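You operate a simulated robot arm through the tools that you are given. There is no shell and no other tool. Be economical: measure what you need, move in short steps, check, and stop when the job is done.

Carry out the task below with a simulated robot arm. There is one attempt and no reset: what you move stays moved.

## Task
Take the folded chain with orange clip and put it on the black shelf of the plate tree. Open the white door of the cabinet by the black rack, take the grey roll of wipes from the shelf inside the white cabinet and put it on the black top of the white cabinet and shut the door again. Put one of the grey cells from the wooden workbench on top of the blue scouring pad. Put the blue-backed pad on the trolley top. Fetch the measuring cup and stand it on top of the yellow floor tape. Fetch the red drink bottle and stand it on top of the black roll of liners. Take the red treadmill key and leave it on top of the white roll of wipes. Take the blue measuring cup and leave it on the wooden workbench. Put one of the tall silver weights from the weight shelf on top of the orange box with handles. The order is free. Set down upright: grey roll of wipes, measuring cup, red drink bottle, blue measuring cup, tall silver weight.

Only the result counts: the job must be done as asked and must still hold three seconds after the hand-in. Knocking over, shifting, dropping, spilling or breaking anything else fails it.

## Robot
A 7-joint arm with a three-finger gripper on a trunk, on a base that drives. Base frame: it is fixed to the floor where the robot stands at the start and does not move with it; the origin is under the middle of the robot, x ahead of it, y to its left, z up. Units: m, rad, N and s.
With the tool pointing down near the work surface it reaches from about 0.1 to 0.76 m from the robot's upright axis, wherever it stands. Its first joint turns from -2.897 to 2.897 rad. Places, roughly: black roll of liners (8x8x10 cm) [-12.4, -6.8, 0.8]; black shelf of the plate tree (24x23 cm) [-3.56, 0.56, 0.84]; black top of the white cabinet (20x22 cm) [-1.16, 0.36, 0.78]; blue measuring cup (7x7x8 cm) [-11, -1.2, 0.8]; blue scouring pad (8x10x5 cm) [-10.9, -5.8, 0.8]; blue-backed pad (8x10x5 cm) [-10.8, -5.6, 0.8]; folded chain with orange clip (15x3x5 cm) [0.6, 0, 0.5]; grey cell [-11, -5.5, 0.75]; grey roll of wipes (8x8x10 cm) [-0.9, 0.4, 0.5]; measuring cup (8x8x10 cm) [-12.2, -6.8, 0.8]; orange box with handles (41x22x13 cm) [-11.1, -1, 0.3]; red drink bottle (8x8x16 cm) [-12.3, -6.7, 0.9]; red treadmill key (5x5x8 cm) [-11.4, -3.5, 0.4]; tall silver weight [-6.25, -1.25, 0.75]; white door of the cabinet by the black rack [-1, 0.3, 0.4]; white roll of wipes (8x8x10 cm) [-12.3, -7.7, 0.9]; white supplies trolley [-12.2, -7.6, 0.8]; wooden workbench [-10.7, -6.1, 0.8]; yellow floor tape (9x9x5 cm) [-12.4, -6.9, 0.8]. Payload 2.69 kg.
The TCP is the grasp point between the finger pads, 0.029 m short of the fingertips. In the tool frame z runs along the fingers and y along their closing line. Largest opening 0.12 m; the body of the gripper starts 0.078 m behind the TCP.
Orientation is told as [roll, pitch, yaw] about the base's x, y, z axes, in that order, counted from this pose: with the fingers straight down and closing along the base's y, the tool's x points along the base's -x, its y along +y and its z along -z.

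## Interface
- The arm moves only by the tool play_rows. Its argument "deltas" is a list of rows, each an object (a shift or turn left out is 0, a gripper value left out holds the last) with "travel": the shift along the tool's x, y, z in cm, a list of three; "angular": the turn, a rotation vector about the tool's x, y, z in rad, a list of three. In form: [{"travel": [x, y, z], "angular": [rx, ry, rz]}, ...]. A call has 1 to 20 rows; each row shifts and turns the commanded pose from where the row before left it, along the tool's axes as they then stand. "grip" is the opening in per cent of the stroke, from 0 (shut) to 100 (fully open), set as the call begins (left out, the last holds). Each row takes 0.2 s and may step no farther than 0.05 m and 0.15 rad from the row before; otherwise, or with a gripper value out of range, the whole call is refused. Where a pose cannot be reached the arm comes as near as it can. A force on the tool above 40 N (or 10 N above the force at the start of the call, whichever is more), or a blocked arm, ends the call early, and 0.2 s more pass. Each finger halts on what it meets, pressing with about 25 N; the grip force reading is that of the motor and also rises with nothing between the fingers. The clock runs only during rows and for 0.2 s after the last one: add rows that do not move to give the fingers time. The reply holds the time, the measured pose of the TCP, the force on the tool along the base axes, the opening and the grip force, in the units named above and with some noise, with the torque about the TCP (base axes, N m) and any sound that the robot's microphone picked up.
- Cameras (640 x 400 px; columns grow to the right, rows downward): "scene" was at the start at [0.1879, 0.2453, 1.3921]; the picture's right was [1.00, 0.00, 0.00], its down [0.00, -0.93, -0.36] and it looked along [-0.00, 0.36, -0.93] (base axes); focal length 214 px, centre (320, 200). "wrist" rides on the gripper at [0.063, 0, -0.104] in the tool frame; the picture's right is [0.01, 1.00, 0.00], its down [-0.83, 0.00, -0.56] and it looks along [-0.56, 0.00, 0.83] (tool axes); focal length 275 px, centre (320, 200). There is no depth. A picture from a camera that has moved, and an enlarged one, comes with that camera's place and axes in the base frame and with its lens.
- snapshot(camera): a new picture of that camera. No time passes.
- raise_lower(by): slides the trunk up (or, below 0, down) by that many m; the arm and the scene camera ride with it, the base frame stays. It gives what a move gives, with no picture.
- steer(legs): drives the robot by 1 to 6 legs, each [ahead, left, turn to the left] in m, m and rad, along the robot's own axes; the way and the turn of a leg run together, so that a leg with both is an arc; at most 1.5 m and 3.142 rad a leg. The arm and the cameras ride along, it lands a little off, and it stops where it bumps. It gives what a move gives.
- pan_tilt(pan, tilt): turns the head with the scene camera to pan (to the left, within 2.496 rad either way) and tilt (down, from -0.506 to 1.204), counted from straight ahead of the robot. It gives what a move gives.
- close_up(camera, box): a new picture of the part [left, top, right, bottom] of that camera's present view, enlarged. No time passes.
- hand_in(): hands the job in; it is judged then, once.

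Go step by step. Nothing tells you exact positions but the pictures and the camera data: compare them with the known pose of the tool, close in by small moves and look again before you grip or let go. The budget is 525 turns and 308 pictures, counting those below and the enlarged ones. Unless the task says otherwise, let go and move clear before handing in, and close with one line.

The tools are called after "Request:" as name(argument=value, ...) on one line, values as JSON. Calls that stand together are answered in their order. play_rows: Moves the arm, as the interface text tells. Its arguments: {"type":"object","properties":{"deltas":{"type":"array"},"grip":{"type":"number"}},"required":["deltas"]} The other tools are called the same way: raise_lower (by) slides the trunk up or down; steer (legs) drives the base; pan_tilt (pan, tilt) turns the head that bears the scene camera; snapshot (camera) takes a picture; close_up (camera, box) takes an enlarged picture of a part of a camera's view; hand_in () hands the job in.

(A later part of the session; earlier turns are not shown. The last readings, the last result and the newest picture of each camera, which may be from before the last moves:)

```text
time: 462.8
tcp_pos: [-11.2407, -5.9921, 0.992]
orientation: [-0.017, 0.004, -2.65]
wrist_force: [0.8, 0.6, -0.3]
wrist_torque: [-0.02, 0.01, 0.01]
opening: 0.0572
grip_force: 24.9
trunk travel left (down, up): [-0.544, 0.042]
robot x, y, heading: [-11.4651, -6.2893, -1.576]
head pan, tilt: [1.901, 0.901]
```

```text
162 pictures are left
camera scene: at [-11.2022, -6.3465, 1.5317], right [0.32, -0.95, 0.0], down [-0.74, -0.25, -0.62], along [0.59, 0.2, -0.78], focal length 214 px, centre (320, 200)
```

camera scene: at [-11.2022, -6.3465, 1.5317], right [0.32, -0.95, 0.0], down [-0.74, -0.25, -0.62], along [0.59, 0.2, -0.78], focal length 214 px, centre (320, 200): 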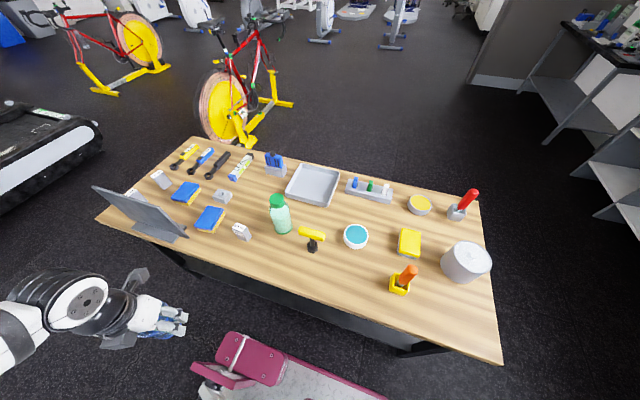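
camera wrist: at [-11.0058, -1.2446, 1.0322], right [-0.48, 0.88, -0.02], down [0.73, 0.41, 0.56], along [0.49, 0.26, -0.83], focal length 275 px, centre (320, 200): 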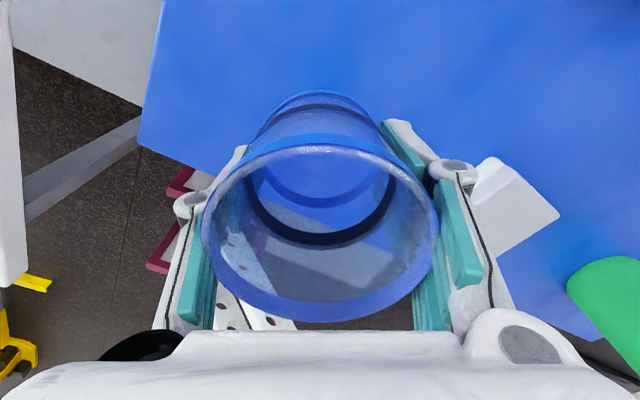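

Request:
play_rows(deltas=[{"travel": [2.05, 3.6, 0]}, {"travel": [2.05, 3.6, 0]}, {"travel": [2.05, 3.6, 0]}, {"travel": [2.05, 3.6, 0]}, {"travel": [2.05, 3.6, 0]}, {"travel": [2.05, 3.6, 0]}, {"travel": [2.05, 3.6, 0]}, {"travel": [2.0, 3.6, 0]}])

Request:
snapshot(camera="wrist")

Request:
snapshot(camera="scene")

```text
time: 464.6
tcp_pos: [-10.9604, -6.168, 0.9866]
orientation: [-0.016, 0.001, -2.649]
wrist_force: [0.0, 0.7, -0.2]
wrist_torque: [-0.07, -0.06, 0.01]
opening: 0.0572
grip_force: 24.8
trunk travel left (down, up): [-0.544, 0.042]
robot x, y, heading: [-11.4652, -6.2935, -1.576]
head pan, tilt: [1.901, 0.901]
```

```text
161 pictures are left
camera wrist: at [-10.904, -6.14, 1.0914], right [0.48, -0.88, -0.02], down [-0.73, -0.4, 0.55], along [-0.49, -0.25, -0.83], focal length 275 px, centre (320, 200)
```

wrist: 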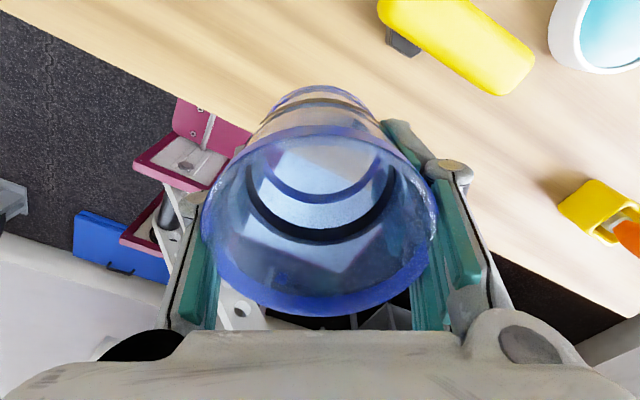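

```text
160 pictures are left
camera scene: at [-11.2026, -6.3462, 1.5317], right [0.32, -0.95, 0.0], down [-0.74, -0.25, -0.62], along [0.59, 0.2, -0.78], focal length 214 px, centre (320, 200)
```

scene: 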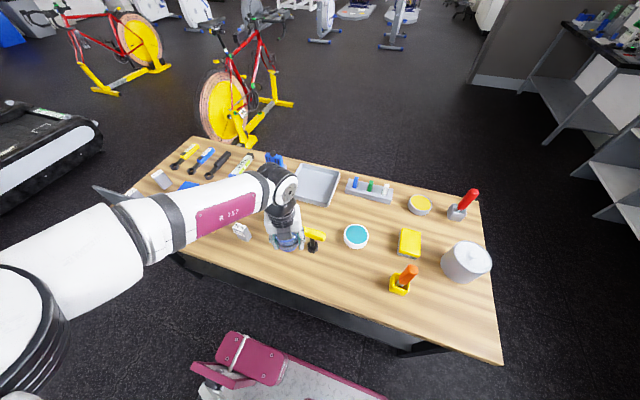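

Request:
play_rows(deltas=[{"travel": [1.8, 0.9, 3]}, {"travel": [0, 0, 4]}, {"travel": [0, 0, 4]}, {"travel": [0, 0, 2]}, {}])

Request:
close_up(camera="scene", box=[220, 190, 360, 290])

```text
time: 465.8
tcp_pos: [-10.9397, -6.166, 0.8575]
orientation: [-0.015, 0.002, -2.653]
wrist_force: [-0.8, 0.1, -0.1]
wrist_torque: [0.01, 0.0, 0.01]
opening: 0.0569
grip_force: 25.2
trunk travel left (down, up): [-0.544, 0.042]
robot x, y, heading: [-11.464, -6.2899, -1.575]
head pan, tilt: [1.901, 0.901]
```

```text
4.00 times, centred on (290, 240) of scene
camera zoom: at [-11.2021, -6.3464, 1.5317], right [0.32, -0.95, 0.0], down [-0.74, -0.25, -0.62], along [0.59, 0.2, -0.78], focal length 858 px, centre (440, 40)
```

zoom: 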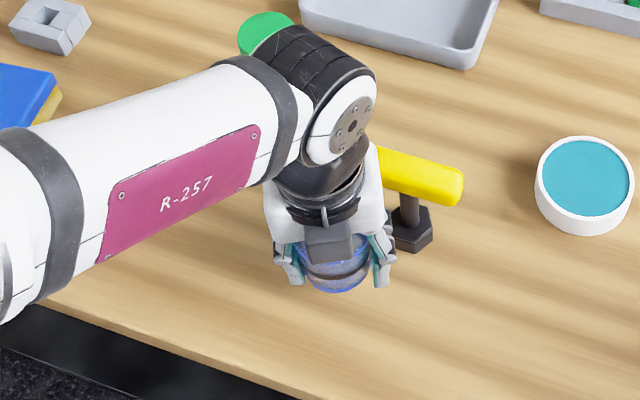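

The yellow-handled tool is too near the right finger. I'll lift a little and shift away from it before setting down.

Request:
play_rows(deltas=[{"travel": [0, -2.5, -3]}, {"travel": [0.3, -3, 0]}, {"travel": [0, 0, 3]}, {"travel": [0, 0, 1.5]}, {}])

Request:
close_up(camera="scene", box=[220, 190, 360, 290])

```text
time: 467.0
tcp_pos: [-10.9635, -6.1151, 0.8431]
orientation: [-0.015, 0.002, -2.651]
wrist_force: [-0.2, -0.7, -0.8]
wrist_torque: [0.0, 0.03, 0.01]
opening: 0.057
grip_force: 24.8
trunk travel left (down, up): [-0.544, 0.042]
robot x, y, heading: [-11.4618, -6.2892, -1.574]
head pan, tilt: [1.901, 0.901]
```

```text
4.00 times, centred on (290, 240) of scene
camera zoom: at [-11.2021, -6.3464, 1.5317], right [0.32, -0.95, 0.0], down [-0.74, -0.25, -0.62], along [0.59, 0.2, -0.78], focal length 858 px, centre (440, 40)
```

zoom: 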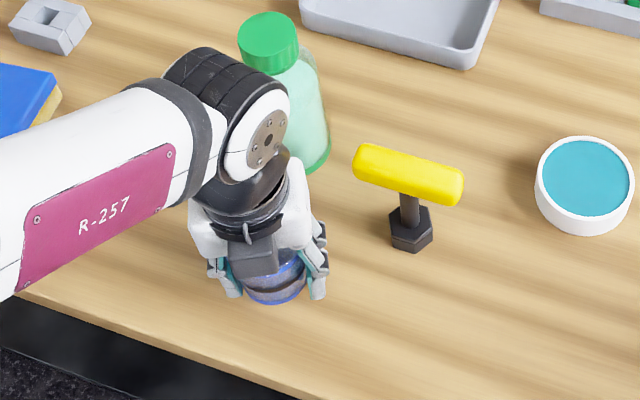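

Request:
play_rows(deltas=[{"travel": [0, 0, 0.6]}, {}])

Request:
play_rows(deltas=[{"travel": [0, 0, 0.6]}, {}])

Request:
play_rows(deltas=[{"travel": [0, 0, 0.6]}, {}])

Request:
snapshot(camera="wrist")

```text
time: 467.6
tcp_pos: [-10.9647, -6.1148, 0.837]
orientation: [-0.016, 0.003, -2.651]
wrist_force: [-0.7, 0.5, -1.4]
wrist_torque: [0.01, 0.0, -0.03]
opening: 0.0568
grip_force: 24.8
trunk travel left (down, up): [-0.544, 0.042]
robot x, y, heading: [-11.467, -6.2909, -1.575]
head pan, tilt: [1.901, 0.901]
```

```text
time: 468.2
tcp_pos: [-10.9644, -6.1164, 0.8316]
orientation: [-0.015, 0.004, -2.651]
wrist_force: [-0.1, -0.3, -0.8]
wrist_torque: [-0.03, 0.01, -0.02]
opening: 0.0568
grip_force: 25.0
trunk travel left (down, up): [-0.544, 0.042]
robot x, y, heading: [-11.4661, -6.2898, -1.579]
head pan, tilt: [1.901, 0.901]
```

```text
time: 468.8
tcp_pos: [-10.9653, -6.1159, 0.8269]
orientation: [-0.015, 0.005, -2.653]
wrist_force: [-5.0, -2.3, 27.5]
wrist_torque: [-0.7, -0.16, -0.2]
opening: 0.057
grip_force: 25.4
trunk travel left (down, up): [-0.544, 0.042]
robot x, y, heading: [-11.4635, -6.2898, -1.572]
head pan, tilt: [1.901, 0.901]
```

```text
157 pictures are left
camera wrist: at [-10.9084, -6.0879, 0.9326], right [0.47, -0.88, -0.01], down [-0.73, -0.4, 0.55], along [-0.49, -0.25, -0.83], focal length 275 px, centre (320, 200)
```

wrist: 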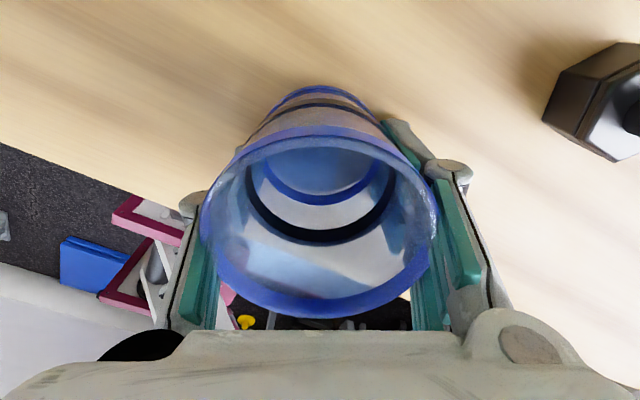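

Contact. Releasing and lifting off.

Request:
play_rows(deltas=[{"travel": [0, 0, -0.3]}, {}, {}, {}], grip=80)

Request:
play_rows(deltas=[{"travel": [0, 0, -3]}, {"travel": [0, 0, -4]}, {"travel": [0, 0, -4]}, {"travel": [0, 0, -4]}])

Request:
snapshot(camera="wrist")

```text
time: 469.8
tcp_pos: [-10.9661, -6.1161, 0.8284]
orientation: [-0.016, 0.001, -2.652]
wrist_force: [-0.2, -0.3, -0.1]
wrist_torque: [0.03, 0.01, 0.03]
opening: 0.0961
grip_force: 0.1
trunk travel left (down, up): [-0.544, 0.042]
robot x, y, heading: [-11.4657, -6.2918, -1.576]
head pan, tilt: [1.901, 0.901]
```

```text
time: 470.8
tcp_pos: [-10.9644, -6.1193, 0.9786]
orientation: [-0.016, 0.001, -2.651]
wrist_force: [-0.4, 0.6, 0.3]
wrist_torque: [0.0, 0.01, 0.01]
opening: 0.0959
grip_force: 0.0
trunk travel left (down, up): [-0.544, 0.042]
robot x, y, heading: [-11.4591, -6.2913, -1.576]
head pan, tilt: [1.901, 0.901]
```

```text
156 pictures are left
camera wrist: at [-10.9085, -6.0902, 1.084], right [0.47, -0.88, -0.02], down [-0.73, -0.4, 0.55], along [-0.49, -0.25, -0.83], focal length 275 px, centre (320, 200)
```

wrist: 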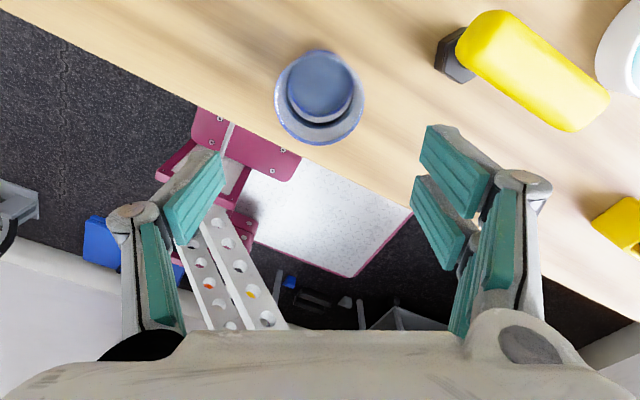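

The cup stands on the workbench. Now the cell near (-10.90, -5.97).

Request:
steer(legs=[[-0.15, 0, 0.005]])

Request:
play_rows(deltas=[{"travel": [3, 2, 0]}, {"travel": [3, 2, 0]}], grip=60)

Request:
snapshot(camera="wrist")

```text
time: 472.1
tcp_pos: [-10.964, -5.9668, 0.9793]
orientation: [-0.015, 0.004, -2.648]
wrist_force: [0.1, 0.3, -0.2]
wrist_torque: [0.01, 0.01, 0.0]
opening: 0.0959
grip_force: 0.1
trunk travel left (down, up): [-0.544, 0.042]
robot x, y, heading: [-11.4597, -6.1432, -1.571]
head pan, tilt: [1.901, 0.901]
```

```text
time: 472.7
tcp_pos: [-10.8923, -5.9744, 0.9794]
orientation: [-0.015, 0.002, -2.649]
wrist_force: [-0.8, 0.4, -0.5]
wrist_torque: [-0.04, -0.03, 0.01]
opening: 0.0718
grip_force: 0.0
trunk travel left (down, up): [-0.544, 0.042]
robot x, y, heading: [-11.4659, -6.1406, -1.572]
head pan, tilt: [1.901, 0.901]
```

```text
155 pictures are left
camera wrist: at [-10.8362, -5.9457, 1.0844], right [0.48, -0.88, -0.02], down [-0.73, -0.41, 0.55], along [-0.49, -0.25, -0.83], focal length 275 px, centre (320, 200)
```

wrist: 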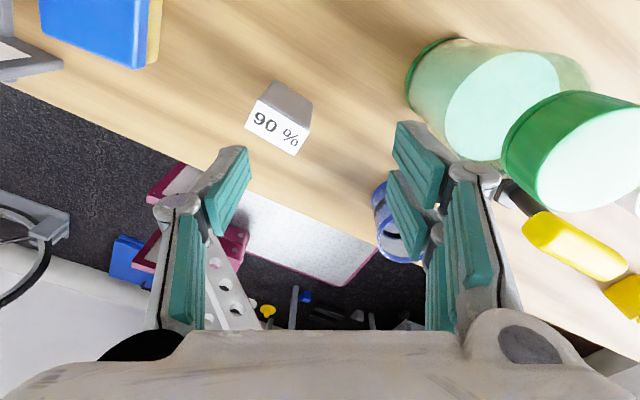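

Request:
play_rows(deltas=[{"angular": [0, 0, -0.135]}, {"angular": [0, 0, -0.135]}, {"angular": [0, 0, -0.135]}, {"angular": [0, 0, -0.135]}, {"angular": [0, 0, -0.135]}, {"angular": [0, 0, -0.135]}, {"angular": [0, 0, -0.135]}, {"angular": [0, 0, -0.135]}, {"travel": [2.7, -3.1, 2]}])

Request:
snapshot(camera="wrist")

```text
time: 474.7
tcp_pos: [-10.9247, -5.9485, 0.9582]
orientation: [-0.007, 0.016, -1.568]
wrist_force: [0.5, 0.5, -0.9]
wrist_torque: [0.07, 0.05, 0.0]
opening: 0.072
grip_force: 0.1
trunk travel left (down, up): [-0.544, 0.042]
robot x, y, heading: [-11.464, -6.1409, -1.578]
head pan, tilt: [1.901, 0.901]
```

```text
154 pictures are left
camera wrist: at [-10.9248, -5.8865, 1.0646], right [1.0, 0.01, 0.0], down [0.01, -0.84, 0.54], along [0.0, -0.54, -0.84], focal length 275 px, centre (320, 200)
```

wrist: 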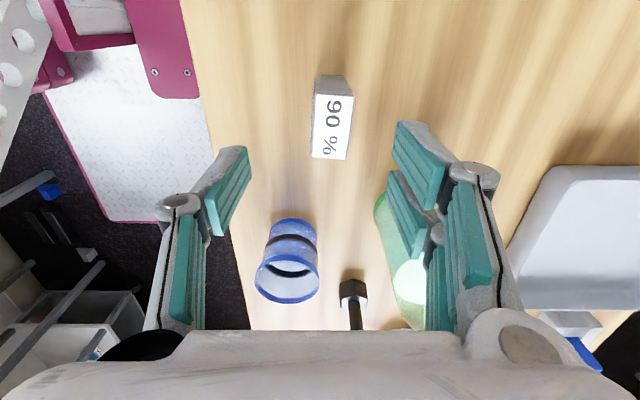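

Request:
play_rows(deltas=[{"travel": [-1.1, 1.0, 3]}, {"travel": [0, 0, 4]}])

Request:
snapshot(camera="wrist")

```text
time: 475.3
tcp_pos: [-10.9153, -5.9561, 0.889]
orientation: [-0.004, 0.016, -1.567]
wrist_force: [-1.2, -0.5, 0.3]
wrist_torque: [-0.03, -0.04, 0.03]
opening: 0.072
grip_force: 0.0
trunk travel left (down, up): [-0.544, 0.042]
robot x, y, heading: [-11.4608, -6.1425, -1.567]
head pan, tilt: [1.901, 0.901]
```

```text
153 pictures are left
camera wrist: at [-10.9139, -5.8936, 0.9946], right [1.0, 0.01, 0.0], down [0.01, -0.84, 0.54], along [0.0, -0.54, -0.84], focal length 275 px, centre (320, 200)
```

wrist: 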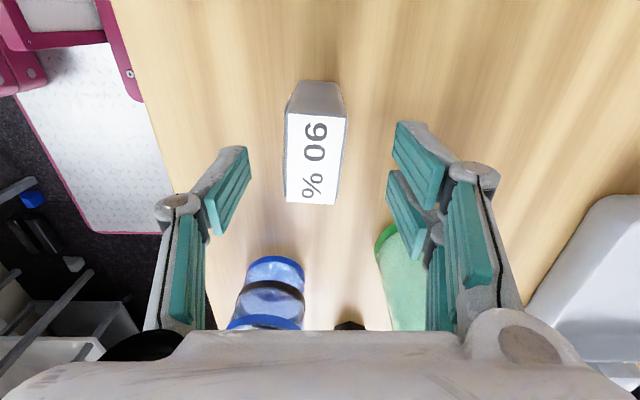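

Request:
play_rows(deltas=[{"travel": [-0.5, -0.2, 3]}, {"travel": [0, 0, 2.5]}, {"travel": [0, 0, 0.8]}, {}])

Request:
play_rows(deltas=[{}, {}, {}], grip=0)

Request:
play_rows(deltas=[{"travel": [0, 0, -2]}, {"travel": [0, 0, -4]}, {"travel": [0, 0, -4]}, {"travel": [0, 0, -3]}])

Request:
snapshot(camera="wrist")

```text
time: 476.3
tcp_pos: [-10.9172, -5.9611, 0.825]
orientation: [-0.004, 0.016, -1.567]
wrist_force: [0.0, -0.4, 0.6]
wrist_torque: [0.0, 0.01, 0.01]
opening: 0.0723
grip_force: 0.1
trunk travel left (down, up): [-0.544, 0.042]
robot x, y, heading: [-11.4621, -6.1387, -1.568]
head pan, tilt: [1.901, 0.901]
```

```text
time: 477.1
tcp_pos: [-10.9145, -5.9602, 0.8279]
orientation: [0.002, 0.015, -1.567]
wrist_force: [11.7, 1.7, 28.1]
wrist_torque: [-0.16, -0.63, 0.08]
opening: 0.0277
grip_force: 25.3
trunk travel left (down, up): [-0.544, 0.042]
robot x, y, heading: [-11.4647, -6.1386, -1.573]
head pan, tilt: [1.901, 0.901]
```

```text
time: 478.1
tcp_pos: [-10.9171, -5.9627, 0.9537]
orientation: [-0.008, 0.014, -1.568]
wrist_force: [0.2, -0.2, -1.3]
wrist_torque: [0.0, 0.0, 0.01]
opening: 0.0275
grip_force: 24.6
trunk travel left (down, up): [-0.544, 0.042]
robot x, y, heading: [-11.4688, -6.1417, -1.57]
head pan, tilt: [1.901, 0.901]
```

```text
152 pictures are left
camera wrist: at [-10.9172, -5.9016, 1.059], right [1.0, 0.01, -0.01], down [0.01, -0.84, 0.54], along [0.0, -0.54, -0.84], focal length 275 px, centre (320, 200)
```

wrist: 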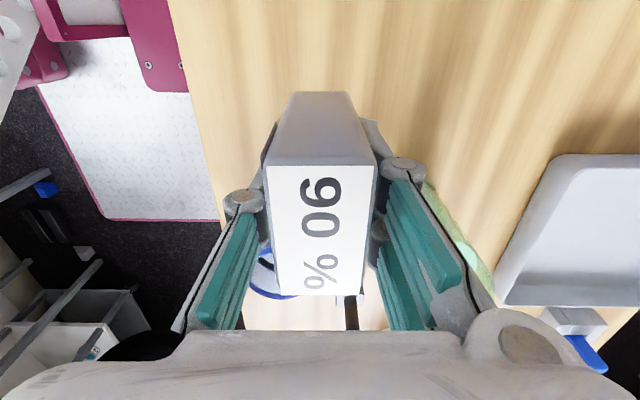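

The cell is held. Moving above the scouring pad, watching the standing panel beside it.

Request:
play_rows(deltas=[{"travel": [0, 2, -3]}, {"travel": [0, 1, -3]}])

Request:
steer(legs=[[-0.15, 0, 0]])

Request:
snapshot(camera="wrist")

Request:
snapshot(camera="scene")

```text
time: 478.7
tcp_pos: [-10.8871, -5.9636, 1.0144]
orientation: [-0.005, 0.013, -1.568]
wrist_force: [0.2, -0.4, -1.8]
wrist_torque: [-0.03, 0.03, 0.03]
opening: 0.0276
grip_force: 25.0
trunk travel left (down, up): [-0.544, 0.042]
robot x, y, heading: [-11.4645, -6.1432, -1.572]
head pan, tilt: [1.901, 0.901]
```

```text
time: 480.1
tcp_pos: [-10.8856, -5.8096, 1.0137]
orientation: [-0.005, 0.012, -1.569]
wrist_force: [1.2, 0.5, -1.7]
wrist_torque: [0.0, -0.01, 0.03]
opening: 0.0278
grip_force: 25.6
trunk travel left (down, up): [-0.544, 0.042]
robot x, y, heading: [-11.4639, -5.9909, -1.571]
head pan, tilt: [1.901, 0.901]
```

```text
151 pictures are left
camera wrist: at [-10.8854, -5.7479, 1.1189], right [1.0, 0.01, 0.0], down [0.01, -0.84, 0.54], along [0.0, -0.54, -0.84], focal length 275 px, centre (320, 200)
```

wrist: 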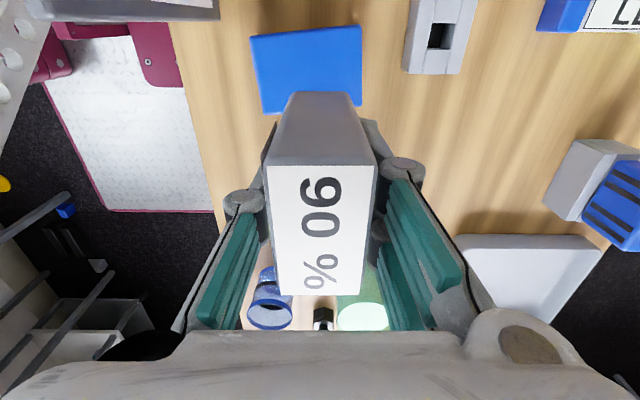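

```text
150 pictures are left
camera scene: at [-11.2012, -6.0431, 1.5316], right [0.32, -0.95, 0.0], down [-0.74, -0.25, -0.62], along [0.59, 0.2, -0.78], focal length 214 px, centre (320, 200)
```

scene: 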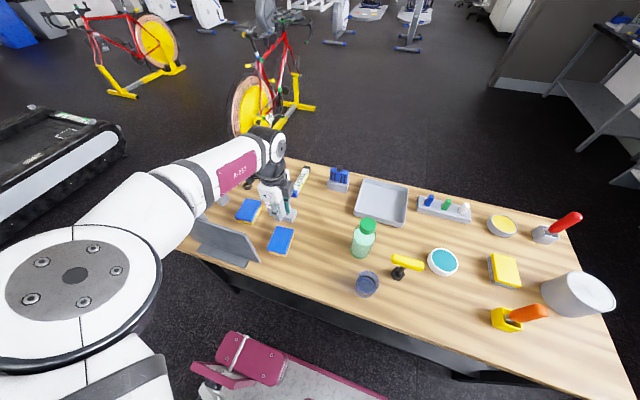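

Request:
play_rows(deltas=[{"travel": [2.2, -1.1, 2]}, {"travel": [0, 0, 4]}, {"travel": [0, 0, 4]}, {}])

Request:
snapshot(camera="wrist")

Request:
close_up(camera="scene", box=[190, 170, 330, 290])

```text
time: 481.1
tcp_pos: [-10.8979, -5.7841, 0.9137]
orientation: [-0.005, 0.016, -1.567]
wrist_force: [0.2, 0.7, -2.2]
wrist_torque: [-0.01, 0.03, 0.01]
opening: 0.028
grip_force: 25.1
trunk travel left (down, up): [-0.544, 0.042]
robot x, y, heading: [-11.4622, -5.9892, -1.567]
head pan, tilt: [1.901, 0.901]
```

```text
149 pictures are left
camera wrist: at [-10.8973, -5.7228, 1.0197], right [1.0, 0.01, 0.0], down [0.01, -0.84, 0.54], along [0.0, -0.54, -0.84], focal length 275 px, centre (320, 200)
```

wrist: 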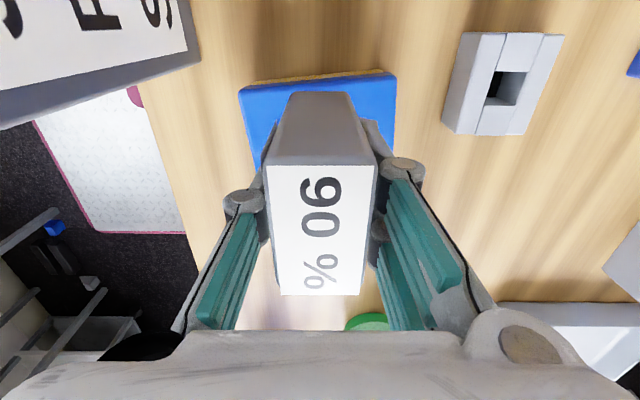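

```text
3.33 times, centred on (260, 230) of scene
camera zoom: at [-11.2012, -6.043, 1.5317], right [0.32, -0.95, 0.0], down [-0.74, -0.25, -0.62], along [0.59, 0.2, -0.78], focal length 715 px, centre (520, 100)
```

zoom: 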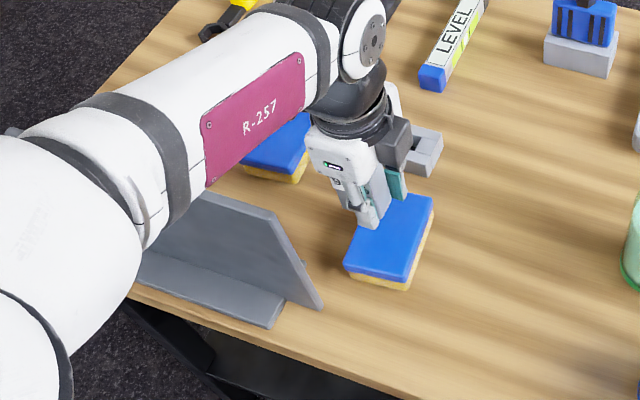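

Request:
play_rows(deltas=[{"travel": [-1.0, 0, 1.5]}, {"travel": [0, 0, 1]}, {}])

Request:
play_rows(deltas=[{"travel": [0, 0, 0.5]}, {}])

Request:
play_rows(deltas=[{"travel": [0, 0, 0.5]}, {}])

Request:
close_up(camera="scene", box=[230, 190, 330, 270])

```text
time: 481.9
tcp_pos: [-10.8975, -5.7945, 0.8886]
orientation: [-0.005, 0.015, -1.566]
wrist_force: [-0.7, -0.1, -1.8]
wrist_torque: [-0.03, 0.01, -0.01]
opening: 0.0276
grip_force: 24.6
trunk travel left (down, up): [-0.544, 0.042]
robot x, y, heading: [-11.4607, -5.9874, -1.572]
head pan, tilt: [1.901, 0.901]
```

```text
time: 482.5
tcp_pos: [-10.8989, -5.7942, 0.8831]
orientation: [-0.005, 0.015, -1.567]
wrist_force: [-0.3, -0.3, -1.3]
wrist_torque: [0.0, -0.03, -0.01]
opening: 0.0275
grip_force: 24.6
trunk travel left (down, up): [-0.544, 0.042]
robot x, y, heading: [-11.4614, -5.9854, -1.573]
head pan, tilt: [1.901, 0.901]
```

```text
time: 483.1
tcp_pos: [-10.8975, -5.7951, 0.8789]
orientation: [-0.004, 0.016, -1.567]
wrist_force: [0.7, 0.1, -1.2]
wrist_torque: [0.01, 0.01, -0.01]
opening: 0.0273
grip_force: 24.9
trunk travel left (down, up): [-0.544, 0.042]
robot x, y, heading: [-11.4618, -5.9911, -1.577]
head pan, tilt: [1.901, 0.901]
```

```text
5.00 times, centred on (280, 230) of scene
camera zoom: at [-11.2012, -6.043, 1.5317], right [0.32, -0.95, 0.0], down [-0.74, -0.25, -0.62], along [0.59, 0.2, -0.78], focal length 1072 px, centre (520, 50)
```

zoom: 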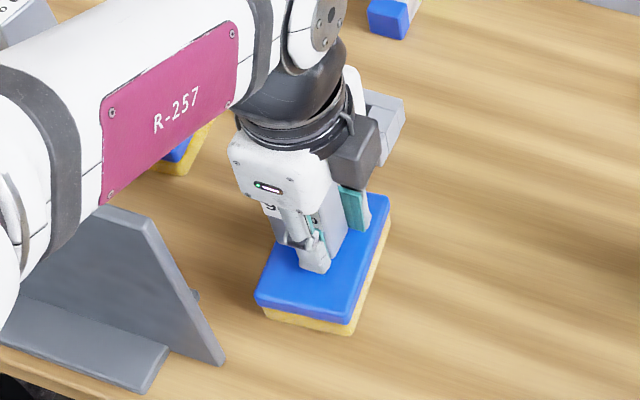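

Nearly on the pad. Continuing in small steps.

Request:
play_rows(deltas=[{"travel": [0, 0, 0.5]}, {}])

Request:
play_rows(deltas=[{"travel": [0, 0, 0.5]}, {}])

Request:
play_rows(deltas=[{"travel": [0, 0, 0.5]}, {}])

```text
time: 483.7
tcp_pos: [-10.8966, -5.7942, 0.873]
orientation: [-0.005, 0.013, -1.568]
wrist_force: [-0.1, 0.5, -0.8]
wrist_torque: [0.01, -0.05, 0.0]
opening: 0.0278
grip_force: 24.8
trunk travel left (down, up): [-0.544, 0.042]
robot x, y, heading: [-11.4605, -5.9855, -1.576]
head pan, tilt: [1.901, 0.901]
```

```text
time: 484.3
tcp_pos: [-10.8962, -5.7937, 0.8707]
orientation: [-0.003, 0.015, -1.565]
wrist_force: [-4.5, -1.9, 16.4]
wrist_torque: [0.1, 0.0, 0.02]
opening: 0.0274
grip_force: 24.9
trunk travel left (down, up): [-0.544, 0.042]
robot x, y, heading: [-11.4623, -5.9912, -1.57]
head pan, tilt: [1.901, 0.901]
```

```text
time: 484.7
tcp_pos: [-10.8964, -5.7942, 0.8702]
orientation: [0.001, 0.018, -1.566]
wrist_force: [-3.1, -1.4, 12.8]
wrist_torque: [-0.2, 0.02, -0.05]
opening: 0.0276
grip_force: 24.5
trunk travel left (down, up): [-0.544, 0.042]
robot x, y, heading: [-11.4666, -5.9889, -1.574]
head pan, tilt: [1.901, 0.901]
stopped in row 1: the force on the tool passed its limit at 48 N (the readings are from after the stop); the commanded pose is now the measured one
```

Request:
play_rows(deltas=[{"travel": [0, 0, -0.2]}, {}, {}], grip=50)

Request:
play_rows(deltas=[{"travel": [0, 0, -3]}, {"travel": [0, 0, -4]}, {"travel": [0, 0, -4]}, {"travel": [0, 0, -3]}])

Request:
snapshot(camera="wrist")

```text
time: 485.5
tcp_pos: [-10.8947, -5.7942, 0.8698]
orientation: [-0.002, 0.015, -1.566]
wrist_force: [0.7, 0.1, 0.6]
wrist_torque: [0.01, -0.01, 0.0]
opening: 0.0599
grip_force: 0.1
trunk travel left (down, up): [-0.544, 0.042]
robot x, y, heading: [-11.4642, -5.9872, -1.572]
head pan, tilt: [1.901, 0.901]
```

```text
time: 486.5
tcp_pos: [-10.8959, -5.7968, 1.0099]
orientation: [-0.001, 0.018, -1.564]
wrist_force: [0.5, 0.0, 0.0]
wrist_torque: [0.01, 0.0, -0.01]
opening: 0.0602
grip_force: 0.0
trunk travel left (down, up): [-0.544, 0.042]
robot x, y, heading: [-11.4632, -5.9896, -1.568]
head pan, tilt: [1.901, 0.901]
```

```text
146 pictures are left
camera wrist: at [-10.8961, -5.735, 1.1155], right [1.0, 0.01, 0.0], down [0.01, -0.84, 0.54], along [0.0, -0.54, -0.84], focal length 275 px, centre (320, 200)
```

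wrist: 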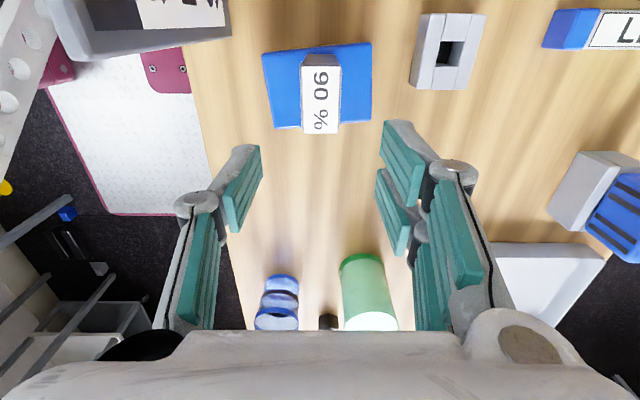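

The cell sits on the scouring pad. Next, the blue-backed pad at (-10.81, -5.61).

Request:
steer(legs=[[-0.18, 0.05, 0]])

Request:
play_rows(deltas=[{"travel": [0.8, 3.0, 0]}], grip=100)

Request:
snapshot(camera="wrist")

Request:
snapshot(camera="scene")

```text
time: 488.0
tcp_pos: [-10.8445, -5.6159, 1.0096]
orientation: [-0.001, 0.017, -1.567]
wrist_force: [0.3, -0.1, -0.7]
wrist_torque: [0.01, 0.02, 0.04]
opening: 0.0599
grip_force: 0.1
trunk travel left (down, up): [-0.544, 0.042]
robot x, y, heading: [-11.4122, -5.8085, -1.564]
head pan, tilt: [1.901, 0.901]
```

```text
time: 488.4
tcp_pos: [-10.8163, -5.6091, 1.0105]
orientation: [-0.003, 0.015, -1.565]
wrist_force: [-1.0, 0.9, 1.2]
wrist_torque: [-0.05, -0.05, 0.0]
opening: 0.1199
grip_force: 0.0
trunk travel left (down, up): [-0.544, 0.042]
robot x, y, heading: [-11.4085, -5.8104, -1.569]
head pan, tilt: [1.901, 0.901]
```

```text
145 pictures are left
camera wrist: at [-10.8151, -5.5474, 1.1154], right [1.0, 0.01, 0.0], down [0.01, -0.84, 0.54], along [0.01, -0.54, -0.84], focal length 275 px, centre (320, 200)
```

wrist: 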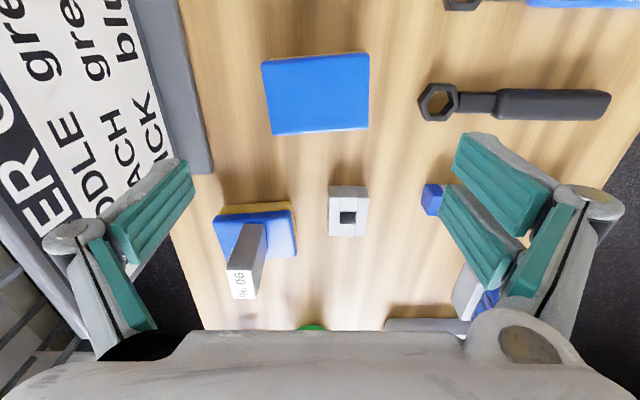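

```text
144 pictures are left
camera scene: at [-11.1501, -5.8634, 1.5317], right [0.33, -0.95, 0.0], down [-0.74, -0.25, -0.62], along [0.59, 0.2, -0.78], focal length 214 px, centre (320, 200)
```

scene: 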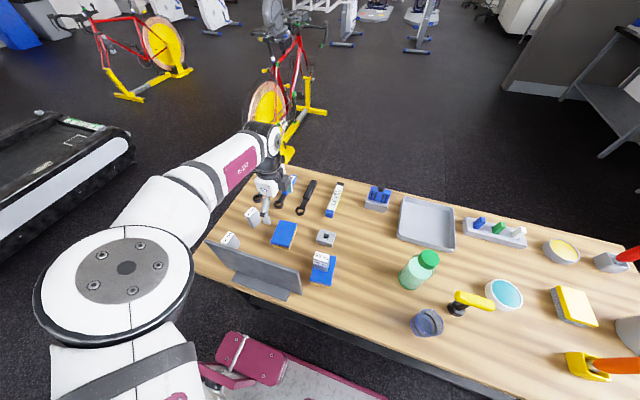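

Request:
play_rows(deltas=[{"travel": [0, -0.4, 4]}, {"travel": [0, 0, 4]}, {"travel": [0, 0, 3.5]}])

Request:
snapshot(camera="wrist")

```text
time: 489.2
tcp_pos: [-10.8209, -5.6048, 0.8958]
orientation: [-0.001, 0.015, -1.564]
wrist_force: [0.4, 0.2, 0.5]
wrist_torque: [0.02, -0.02, 0.01]
opening: 0.1198
grip_force: 0.1
trunk travel left (down, up): [-0.544, 0.042]
robot x, y, heading: [-11.4146, -5.8113, -1.567]
head pan, tilt: [1.901, 0.901]
```

```text
143 pictures are left
camera wrist: at [-10.8209, -5.5433, 1.0018], right [1.0, 0.01, 0.0], down [0.01, -0.84, 0.54], along [0.0, -0.54, -0.84], focal length 275 px, centre (320, 200)
```

wrist: 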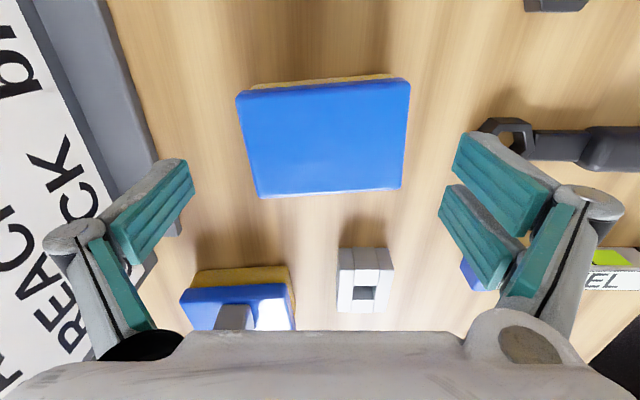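

Request:
play_rows(deltas=[{"travel": [-0.2, 0.25, 3]}, {"travel": [0, 0, 2.5]}, {"travel": [0, 0, 1.8]}])

Request:
snapshot(camera="wrist")

```text
time: 490.0
tcp_pos: [-10.8193, -5.6095, 0.8519]
orientation: [0.001, 0.017, -1.564]
wrist_force: [0.6, 0.1, -0.3]
wrist_torque: [0.03, 0.0, 0.0]
opening: 0.12
grip_force: 0.0
out of reach, approached as far as the arm can: row 2, 3
trunk travel left (down, up): [-0.544, 0.042]
robot x, y, heading: [-11.4118, -5.812, -1.57]
head pan, tilt: [1.901, 0.901]
```

```text
142 pictures are left
camera wrist: at [-10.8194, -5.5476, 0.9576], right [1.0, 0.01, 0.0], down [0.01, -0.84, 0.54], along [0.01, -0.54, -0.84], focal length 275 px, centre (320, 200)
```

wrist: 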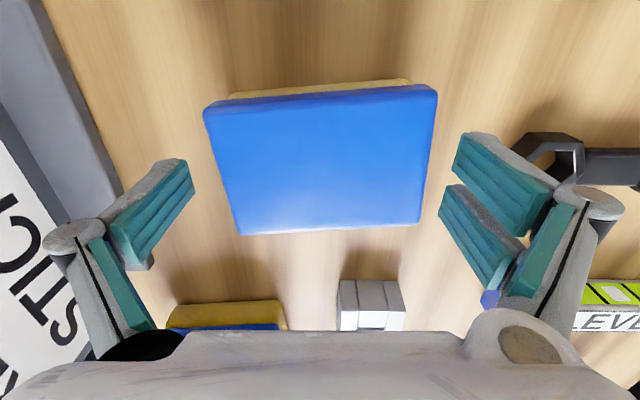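

The arm is at its reach; the trunk will lower the rest.

Request:
raise_lower(by=-0.033)

Request:
snapshot(camera="wrist")

```text
time: 490.8
tcp_pos: [-10.8191, -5.6455, 0.8181]
orientation: [0.0, 0.017, -1.565]
wrist_force: [0.3, -0.4, -0.2]
wrist_torque: [-0.03, -0.02, 0.06]
opening: 0.1198
grip_force: 0.0
trunk travel left (down, up): [-0.511, 0.075]
robot x, y, heading: [-11.4098, -5.8064, -1.561]
head pan, tilt: [1.901, 0.901]
```

```text
141 pictures are left
camera wrist: at [-10.8194, -5.5843, 0.9244], right [1.0, 0.01, 0.0], down [0.01, -0.84, 0.54], along [0.01, -0.54, -0.84], focal length 275 px, centre (320, 200)
```

wrist: 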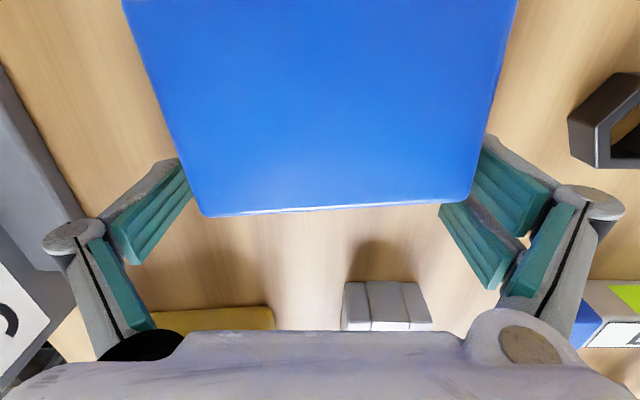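

The TCP shifted along the pad; moving it back to the pad's middle.

Request:
play_rows(deltas=[{"travel": [1.8, 0.1, 0]}, {"travel": [1.8, 0.1, 0]}, {}])

Request:
snapshot(camera="wrist")

```text
time: 491.6
tcp_pos: [-10.8258, -5.6169, 0.8317]
orientation: [0.002, 0.017, -1.565]
wrist_force: [-0.3, 0.4, -0.9]
wrist_torque: [-0.03, 0.0, -0.01]
opening: 0.12
grip_force: 0.0
out of reach, approached as far as the arm can: row 1, 2
trunk travel left (down, up): [-0.511, 0.075]
robot x, y, heading: [-11.4083, -5.8104, -1.571]
head pan, tilt: [1.901, 0.901]
```

```text
140 pictures are left
camera wrist: at [-10.8263, -5.5557, 0.9367], right [1.0, 0.01, 0.0], down [0.01, -0.84, 0.54], along [0.01, -0.54, -0.84], focal length 275 px, centre (320, 200)
```

wrist: 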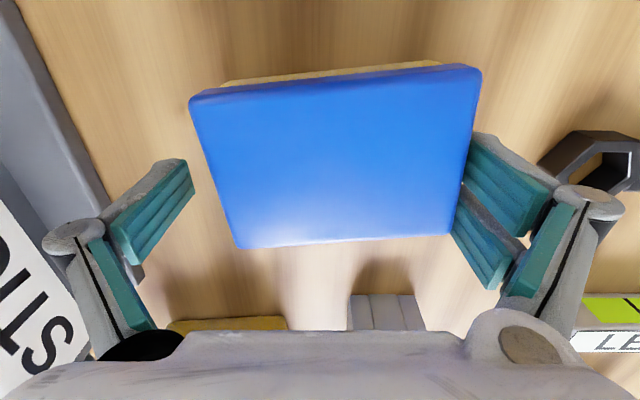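

I'll lift, bring the robot a little closer, and redo this with more reach in hand.

Request:
play_rows(deltas=[{"travel": [0, 0.5, -3]}, {"travel": [0, 0, -4]}])

Request:
steer(legs=[[-0.1, 0.05, 0]])

Request:
play_rows(deltas=[{"travel": [-3, -1.5, 0]}, {"travel": [-3, -1.5, 0]}, {"travel": [-3, -1, 0]}])

Request:
snapshot(camera="wrist")

```text
time: 492.2
tcp_pos: [-10.821, -5.6176, 0.9023]
orientation: [0.0, 0.019, -1.565]
wrist_force: [0.7, -0.6, 0.0]
wrist_torque: [0.02, 0.03, 0.02]
opening: 0.1201
grip_force: 0.1
trunk travel left (down, up): [-0.511, 0.075]
robot x, y, heading: [-11.4135, -5.8069, -1.568]
head pan, tilt: [1.901, 0.901]
```

```text
time: 493.4
tcp_pos: [-10.7699, -5.5179, 0.9022]
orientation: [-0.002, 0.018, -1.566]
wrist_force: [-0.4, 0.4, -0.7]
wrist_torque: [0.02, -0.02, 0.02]
opening: 0.1198
grip_force: 0.0
trunk travel left (down, up): [-0.511, 0.075]
robot x, y, heading: [-11.3599, -5.7109, -1.571]
head pan, tilt: [1.901, 0.901]
```

```text
time: 494.2
tcp_pos: [-10.8101, -5.6083, 0.9019]
orientation: [0.001, 0.019, -1.563]
wrist_force: [0.6, 0.8, 0.2]
wrist_torque: [0.0, 0.03, 0.0]
opening: 0.1199
grip_force: 0.1
trunk travel left (down, up): [-0.511, 0.075]
robot x, y, heading: [-11.361, -5.7117, -1.566]
head pan, tilt: [1.901, 0.901]
```

```text
139 pictures are left
camera wrist: at [-10.8104, -5.5474, 1.0075], right [1.0, 0.01, 0.0], down [0.01, -0.84, 0.54], along [0.01, -0.54, -0.84], focal length 275 px, centre (320, 200)
```

wrist: 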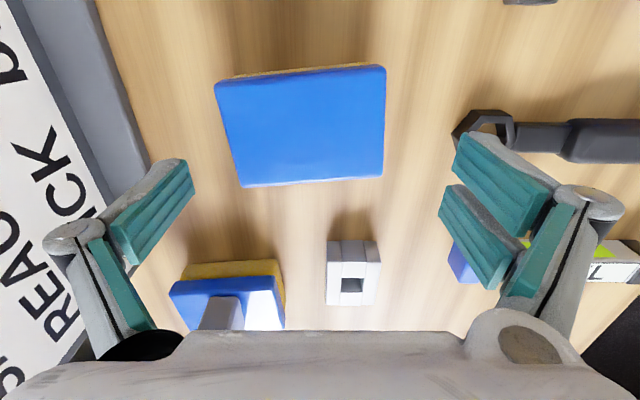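

Request:
play_rows(deltas=[{"travel": [0.3, -1.0, 1], "angular": [0, 0, -0.08]}, {"travel": [0, 0, 3]}])

Request:
snapshot(camera="wrist")

```text
time: 494.8
tcp_pos: [-10.8193, -5.6057, 0.8606]
orientation: [0.002, 0.017, -1.487]
wrist_force: [-0.6, 0.2, 0.7]
wrist_torque: [0.0, 0.0, -0.03]
opening: 0.1199
grip_force: 0.1
trunk travel left (down, up): [-0.511, 0.075]
robot x, y, heading: [-11.3627, -5.7105, -1.573]
head pan, tilt: [1.901, 0.901]
```

```text
138 pictures are left
camera wrist: at [-10.8244, -5.5447, 0.9663], right [1.0, 0.09, 0.0], down [0.08, -0.84, 0.54], along [0.05, -0.54, -0.84], focal length 275 px, centre (320, 200)
```

wrist: 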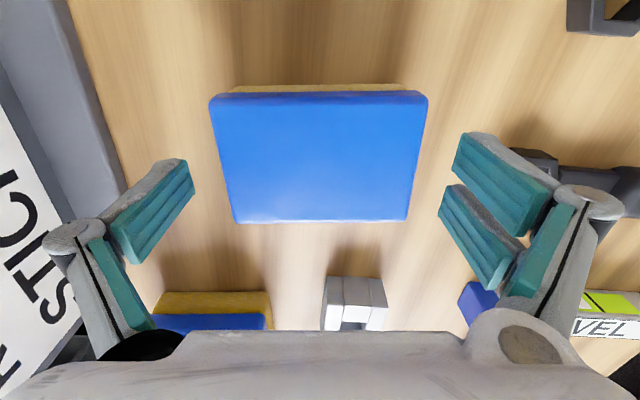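

Request:
play_rows(deltas=[{"travel": [0, 0, 2]}, {"travel": [0, 0, 1.5]}, {"travel": [0, 0, 0.5]}, {}])

Request:
play_rows(deltas=[{}, {}, {}], grip=0)

Request:
play_rows(deltas=[{"travel": [0, 0, -2]}, {"travel": [0, 0, -4]}, {"travel": [0, 0, -4]}, {"travel": [0, 0, -4]}, {"travel": [0, 0, -4]}])

Request:
snapshot(camera="wrist")

```text
time: 495.8
tcp_pos: [-10.8183, -5.6045, 0.8202]
orientation: [0.001, 0.018, -1.485]
wrist_force: [-0.6, -0.5, 0.0]
wrist_torque: [0.01, 0.02, -0.03]
opening: 0.1203
grip_force: 0.1
trunk travel left (down, up): [-0.511, 0.075]
robot x, y, heading: [-11.3602, -5.7078, -1.566]
head pan, tilt: [1.901, 0.901]
```

```text
time: 496.6
tcp_pos: [-10.8189, -5.6049, 0.8185]
orientation: [0.002, 0.019, -1.485]
wrist_force: [-0.1, 0.5, 3.7]
wrist_torque: [-0.09, 0.05, 0.1]
opening: 0.0982
grip_force: 25.4
trunk travel left (down, up): [-0.511, 0.075]
robot x, y, heading: [-11.3593, -5.7081, -1.567]
head pan, tilt: [1.901, 0.901]
```

```text
time: 497.8
tcp_pos: [-10.8201, -5.6097, 0.9997]
orientation: [-0.001, 0.018, -1.486]
wrist_force: [-0.7, 0.0, -1.5]
wrist_torque: [0.02, 0.02, -0.02]
opening: 0.098
grip_force: 25.6
trunk travel left (down, up): [-0.511, 0.075]
robot x, y, heading: [-11.3596, -5.7085, -1.567]
head pan, tilt: [1.901, 0.901]
```

```text
137 pictures are left
camera wrist: at [-10.8259, -5.5493, 1.1054], right [1.0, 0.09, 0.0], down [0.08, -0.84, 0.54], along [0.05, -0.54, -0.84], focal length 275 px, centre (320, 200)
```

wrist: 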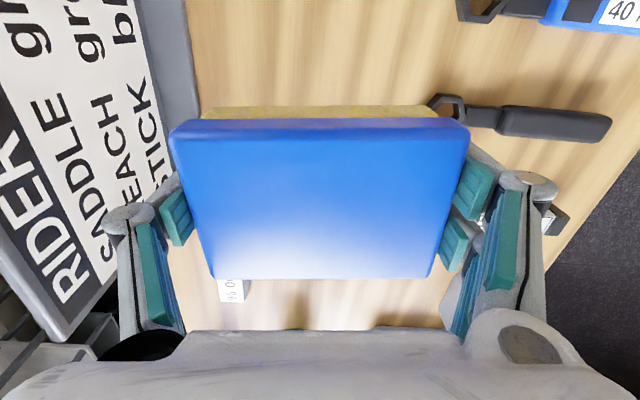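

The pad is held. Raising over the panel, then looking toward the trolley.

Request:
raise_lower(by=0.07)

Request:
play_rows(deltas=[{"travel": [0, -3, -2]}, {"travel": [0, -4, 0]}, {"travel": [0, -4, 0]}, {"travel": [0, -4, 0]}, {"travel": [2, -4, 0]}, {"travel": [2, -4, 0]}])

Request:
steer(legs=[[0, -0.2, 0]])

Request:
pan_tilt(pan=-0.5, tilt=0.5)

Request:
snapshot(camera="scene")

```text
time: 498.9
tcp_pos: [-10.8195, -5.6068, 1.0698]
orientation: [0.002, 0.017, -1.485]
wrist_force: [-0.7, 0.3, -0.8]
wrist_torque: [0.05, 0.01, 0.0]
opening: 0.0985
grip_force: 25.0
trunk travel left (down, up): [-0.581, 0.005]
robot x, y, heading: [-11.3621, -5.7085, -1.57]
head pan, tilt: [1.901, 0.901]
```

```text
time: 500.3
tcp_pos: [-11.0521, -5.5861, 1.0867]
orientation: [0.0, 0.017, -1.489]
wrist_force: [0.5, 0.5, -0.9]
wrist_torque: [0.01, 0.07, 0.01]
opening: 0.0983
grip_force: 25.1
trunk travel left (down, up): [-0.581, 0.005]
robot x, y, heading: [-11.3647, -5.7101, -1.568]
head pan, tilt: [1.901, 0.901]
```

```text
time: 501.9
tcp_pos: [-11.2527, -5.5859, 1.0874]
orientation: [0.002, 0.019, -1.484]
wrist_force: [0.6, -0.5, -0.7]
wrist_torque: [0.01, -0.04, -0.02]
opening: 0.0981
grip_force: 25.1
trunk travel left (down, up): [-0.581, 0.005]
robot x, y, heading: [-11.5582, -5.7076, -1.573]
head pan, tilt: [1.901, 0.901]
```

```text
time: 504.1
tcp_pos: [-11.252, -5.5855, 1.0878]
orientation: [0.002, 0.017, -1.486]
wrist_force: [0.6, 0.3, -1.0]
wrist_torque: [0.02, 0.0, -0.01]
opening: 0.0982
grip_force: 24.8
trunk travel left (down, up): [-0.581, 0.005]
robot x, y, heading: [-11.5625, -5.7088, -1.568]
head pan, tilt: [-0.499, 0.499]
```

```text
136 pictures are left
camera scene: at [-11.415, -5.8199, 1.6018], right [-0.88, 0.48, 0.0], down [0.23, 0.42, -0.88], along [-0.42, -0.77, -0.48], focal length 214 px, centre (320, 200)
```

scene: 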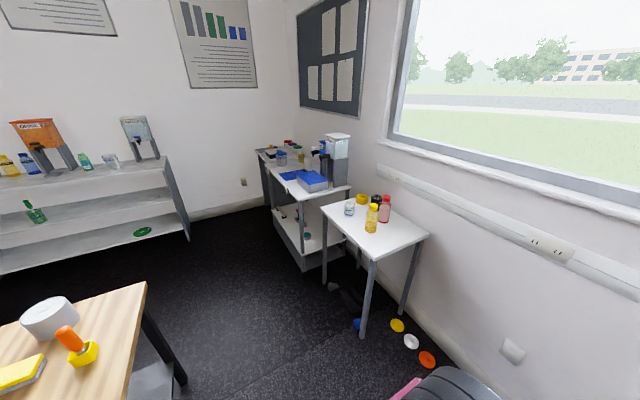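

Request:
close_up(camera="scene", box=[240, 120, 440, 280])

```text
2.50 times, centred on (340, 200) of scene
camera zoom: at [-11.415, -5.8199, 1.6018], right [-0.88, 0.48, 0.0], down [0.23, 0.42, -0.88], along [-0.42, -0.77, -0.48], focal length 536 px, centre (270, 200)
```

zoom: 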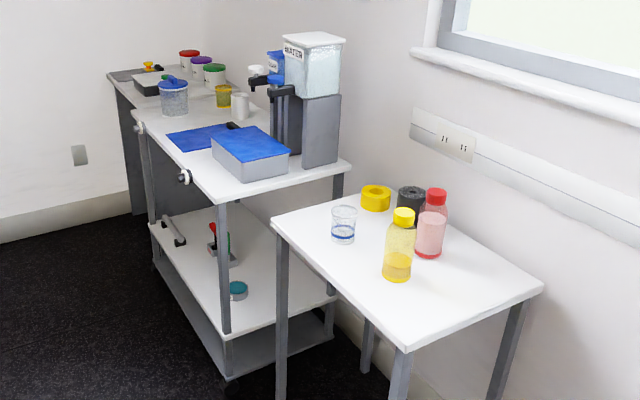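

The window table and trolley are both on the west side, so I'll turn round (north of the bench, where there's room) to have them on the left, then back down the aisle.

Request:
steer(legs=[[-1.15, 0.05, 0], [0, 0, 1.5708], [0, 0, 1.5708]])

Request:
steer(legs=[[-1.3, 0, 0]])

Request:
pan_tilt(pan=2.3, tilt=0.6)

Request:
snapshot(camera="scene")

```text
time: 517.6
tcp_pos: [-11.8202, -4.677, 1.0872]
orientation: [0.003, 0.019, 1.658]
wrist_force: [0.0, -0.8, -0.4]
wrist_torque: [0.01, -0.01, 0.05]
opening: 0.0981
grip_force: 25.5
trunk travel left (down, up): [-0.581, 0.005]
robot x, y, heading: [-11.5138, -4.552, 1.578]
head pan, tilt: [-0.499, 0.499]
```

```text
time: 524.1
tcp_pos: [-11.8263, -5.9692, 1.0875]
orientation: [0.001, 0.018, 1.645]
wrist_force: [1.3, 0.2, -0.8]
wrist_torque: [-0.01, -0.01, -0.02]
opening: 0.0983
grip_force: 24.2
trunk travel left (down, up): [-0.581, 0.005]
robot x, y, heading: [-11.5163, -5.8505, 1.559]
head pan, tilt: [-0.499, 0.499]
```

```text
time: 526.6
tcp_pos: [-11.8256, -5.9702, 1.088]
orientation: [0.002, 0.018, 1.645]
wrist_force: [-0.7, 0.0, 0.5]
wrist_torque: [0.02, -0.02, -0.01]
opening: 0.098
grip_force: 25.1
trunk travel left (down, up): [-0.581, 0.005]
robot x, y, heading: [-11.5163, -5.8487, 1.563]
head pan, tilt: [2.3, 0.6]
```

```text
134 pictures are left
camera scene: at [-11.772, -5.8757, 1.5927], right [-0.66, 0.75, 0.0], down [0.43, 0.37, -0.83], along [-0.62, -0.54, -0.56], focal length 214 px, centre (320, 200)
```

scene: 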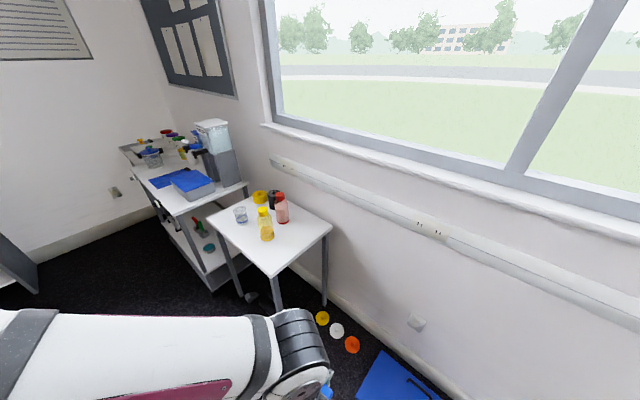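

Request:
steer(legs=[[-1.25, 0.0, 0.01]])

Request:
pan_tilt(pan=2.0, tilt=0.75)

Request:
snapshot(camera="scene")

```text
time: 532.9
tcp_pos: [-11.8149, -7.2252, 1.0879]
orientation: [0.002, 0.017, 1.677]
wrist_force: [0.7, -1.1, -1.1]
wrist_torque: [0.01, 0.0, -0.02]
opening: 0.098
grip_force: 25.3
trunk travel left (down, up): [-0.581, 0.005]
robot x, y, heading: [-11.5117, -7.0956, 1.588]
head pan, tilt: [2.3, 0.6]
```

```text
time: 533.7
tcp_pos: [-11.8166, -7.2255, 1.087]
orientation: [0.001, 0.017, 1.676]
wrist_force: [-0.6, -0.4, -0.2]
wrist_torque: [0.0, 0.04, 0.02]
opening: 0.0981
grip_force: 24.9
trunk travel left (down, up): [-0.581, 0.005]
robot x, y, heading: [-11.507, -7.0968, 1.593]
head pan, tilt: [2.0, 0.75]
```

```text
133 pictures are left
camera scene: at [-11.7746, -7.106, 1.5799], right [-0.44, 0.9, 0.0], down [0.61, 0.3, -0.73], along [-0.66, -0.32, -0.68], focal length 214 px, centre (320, 200)
```

scene: 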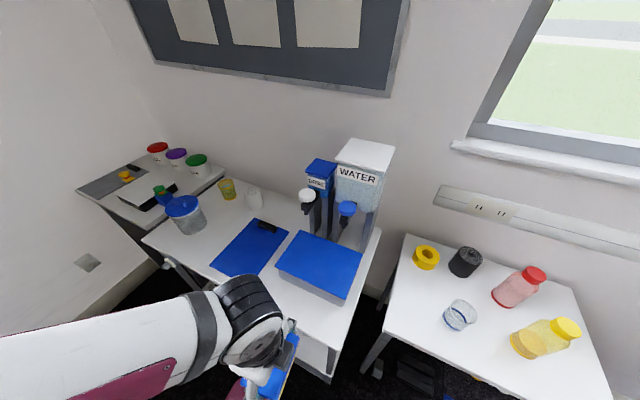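

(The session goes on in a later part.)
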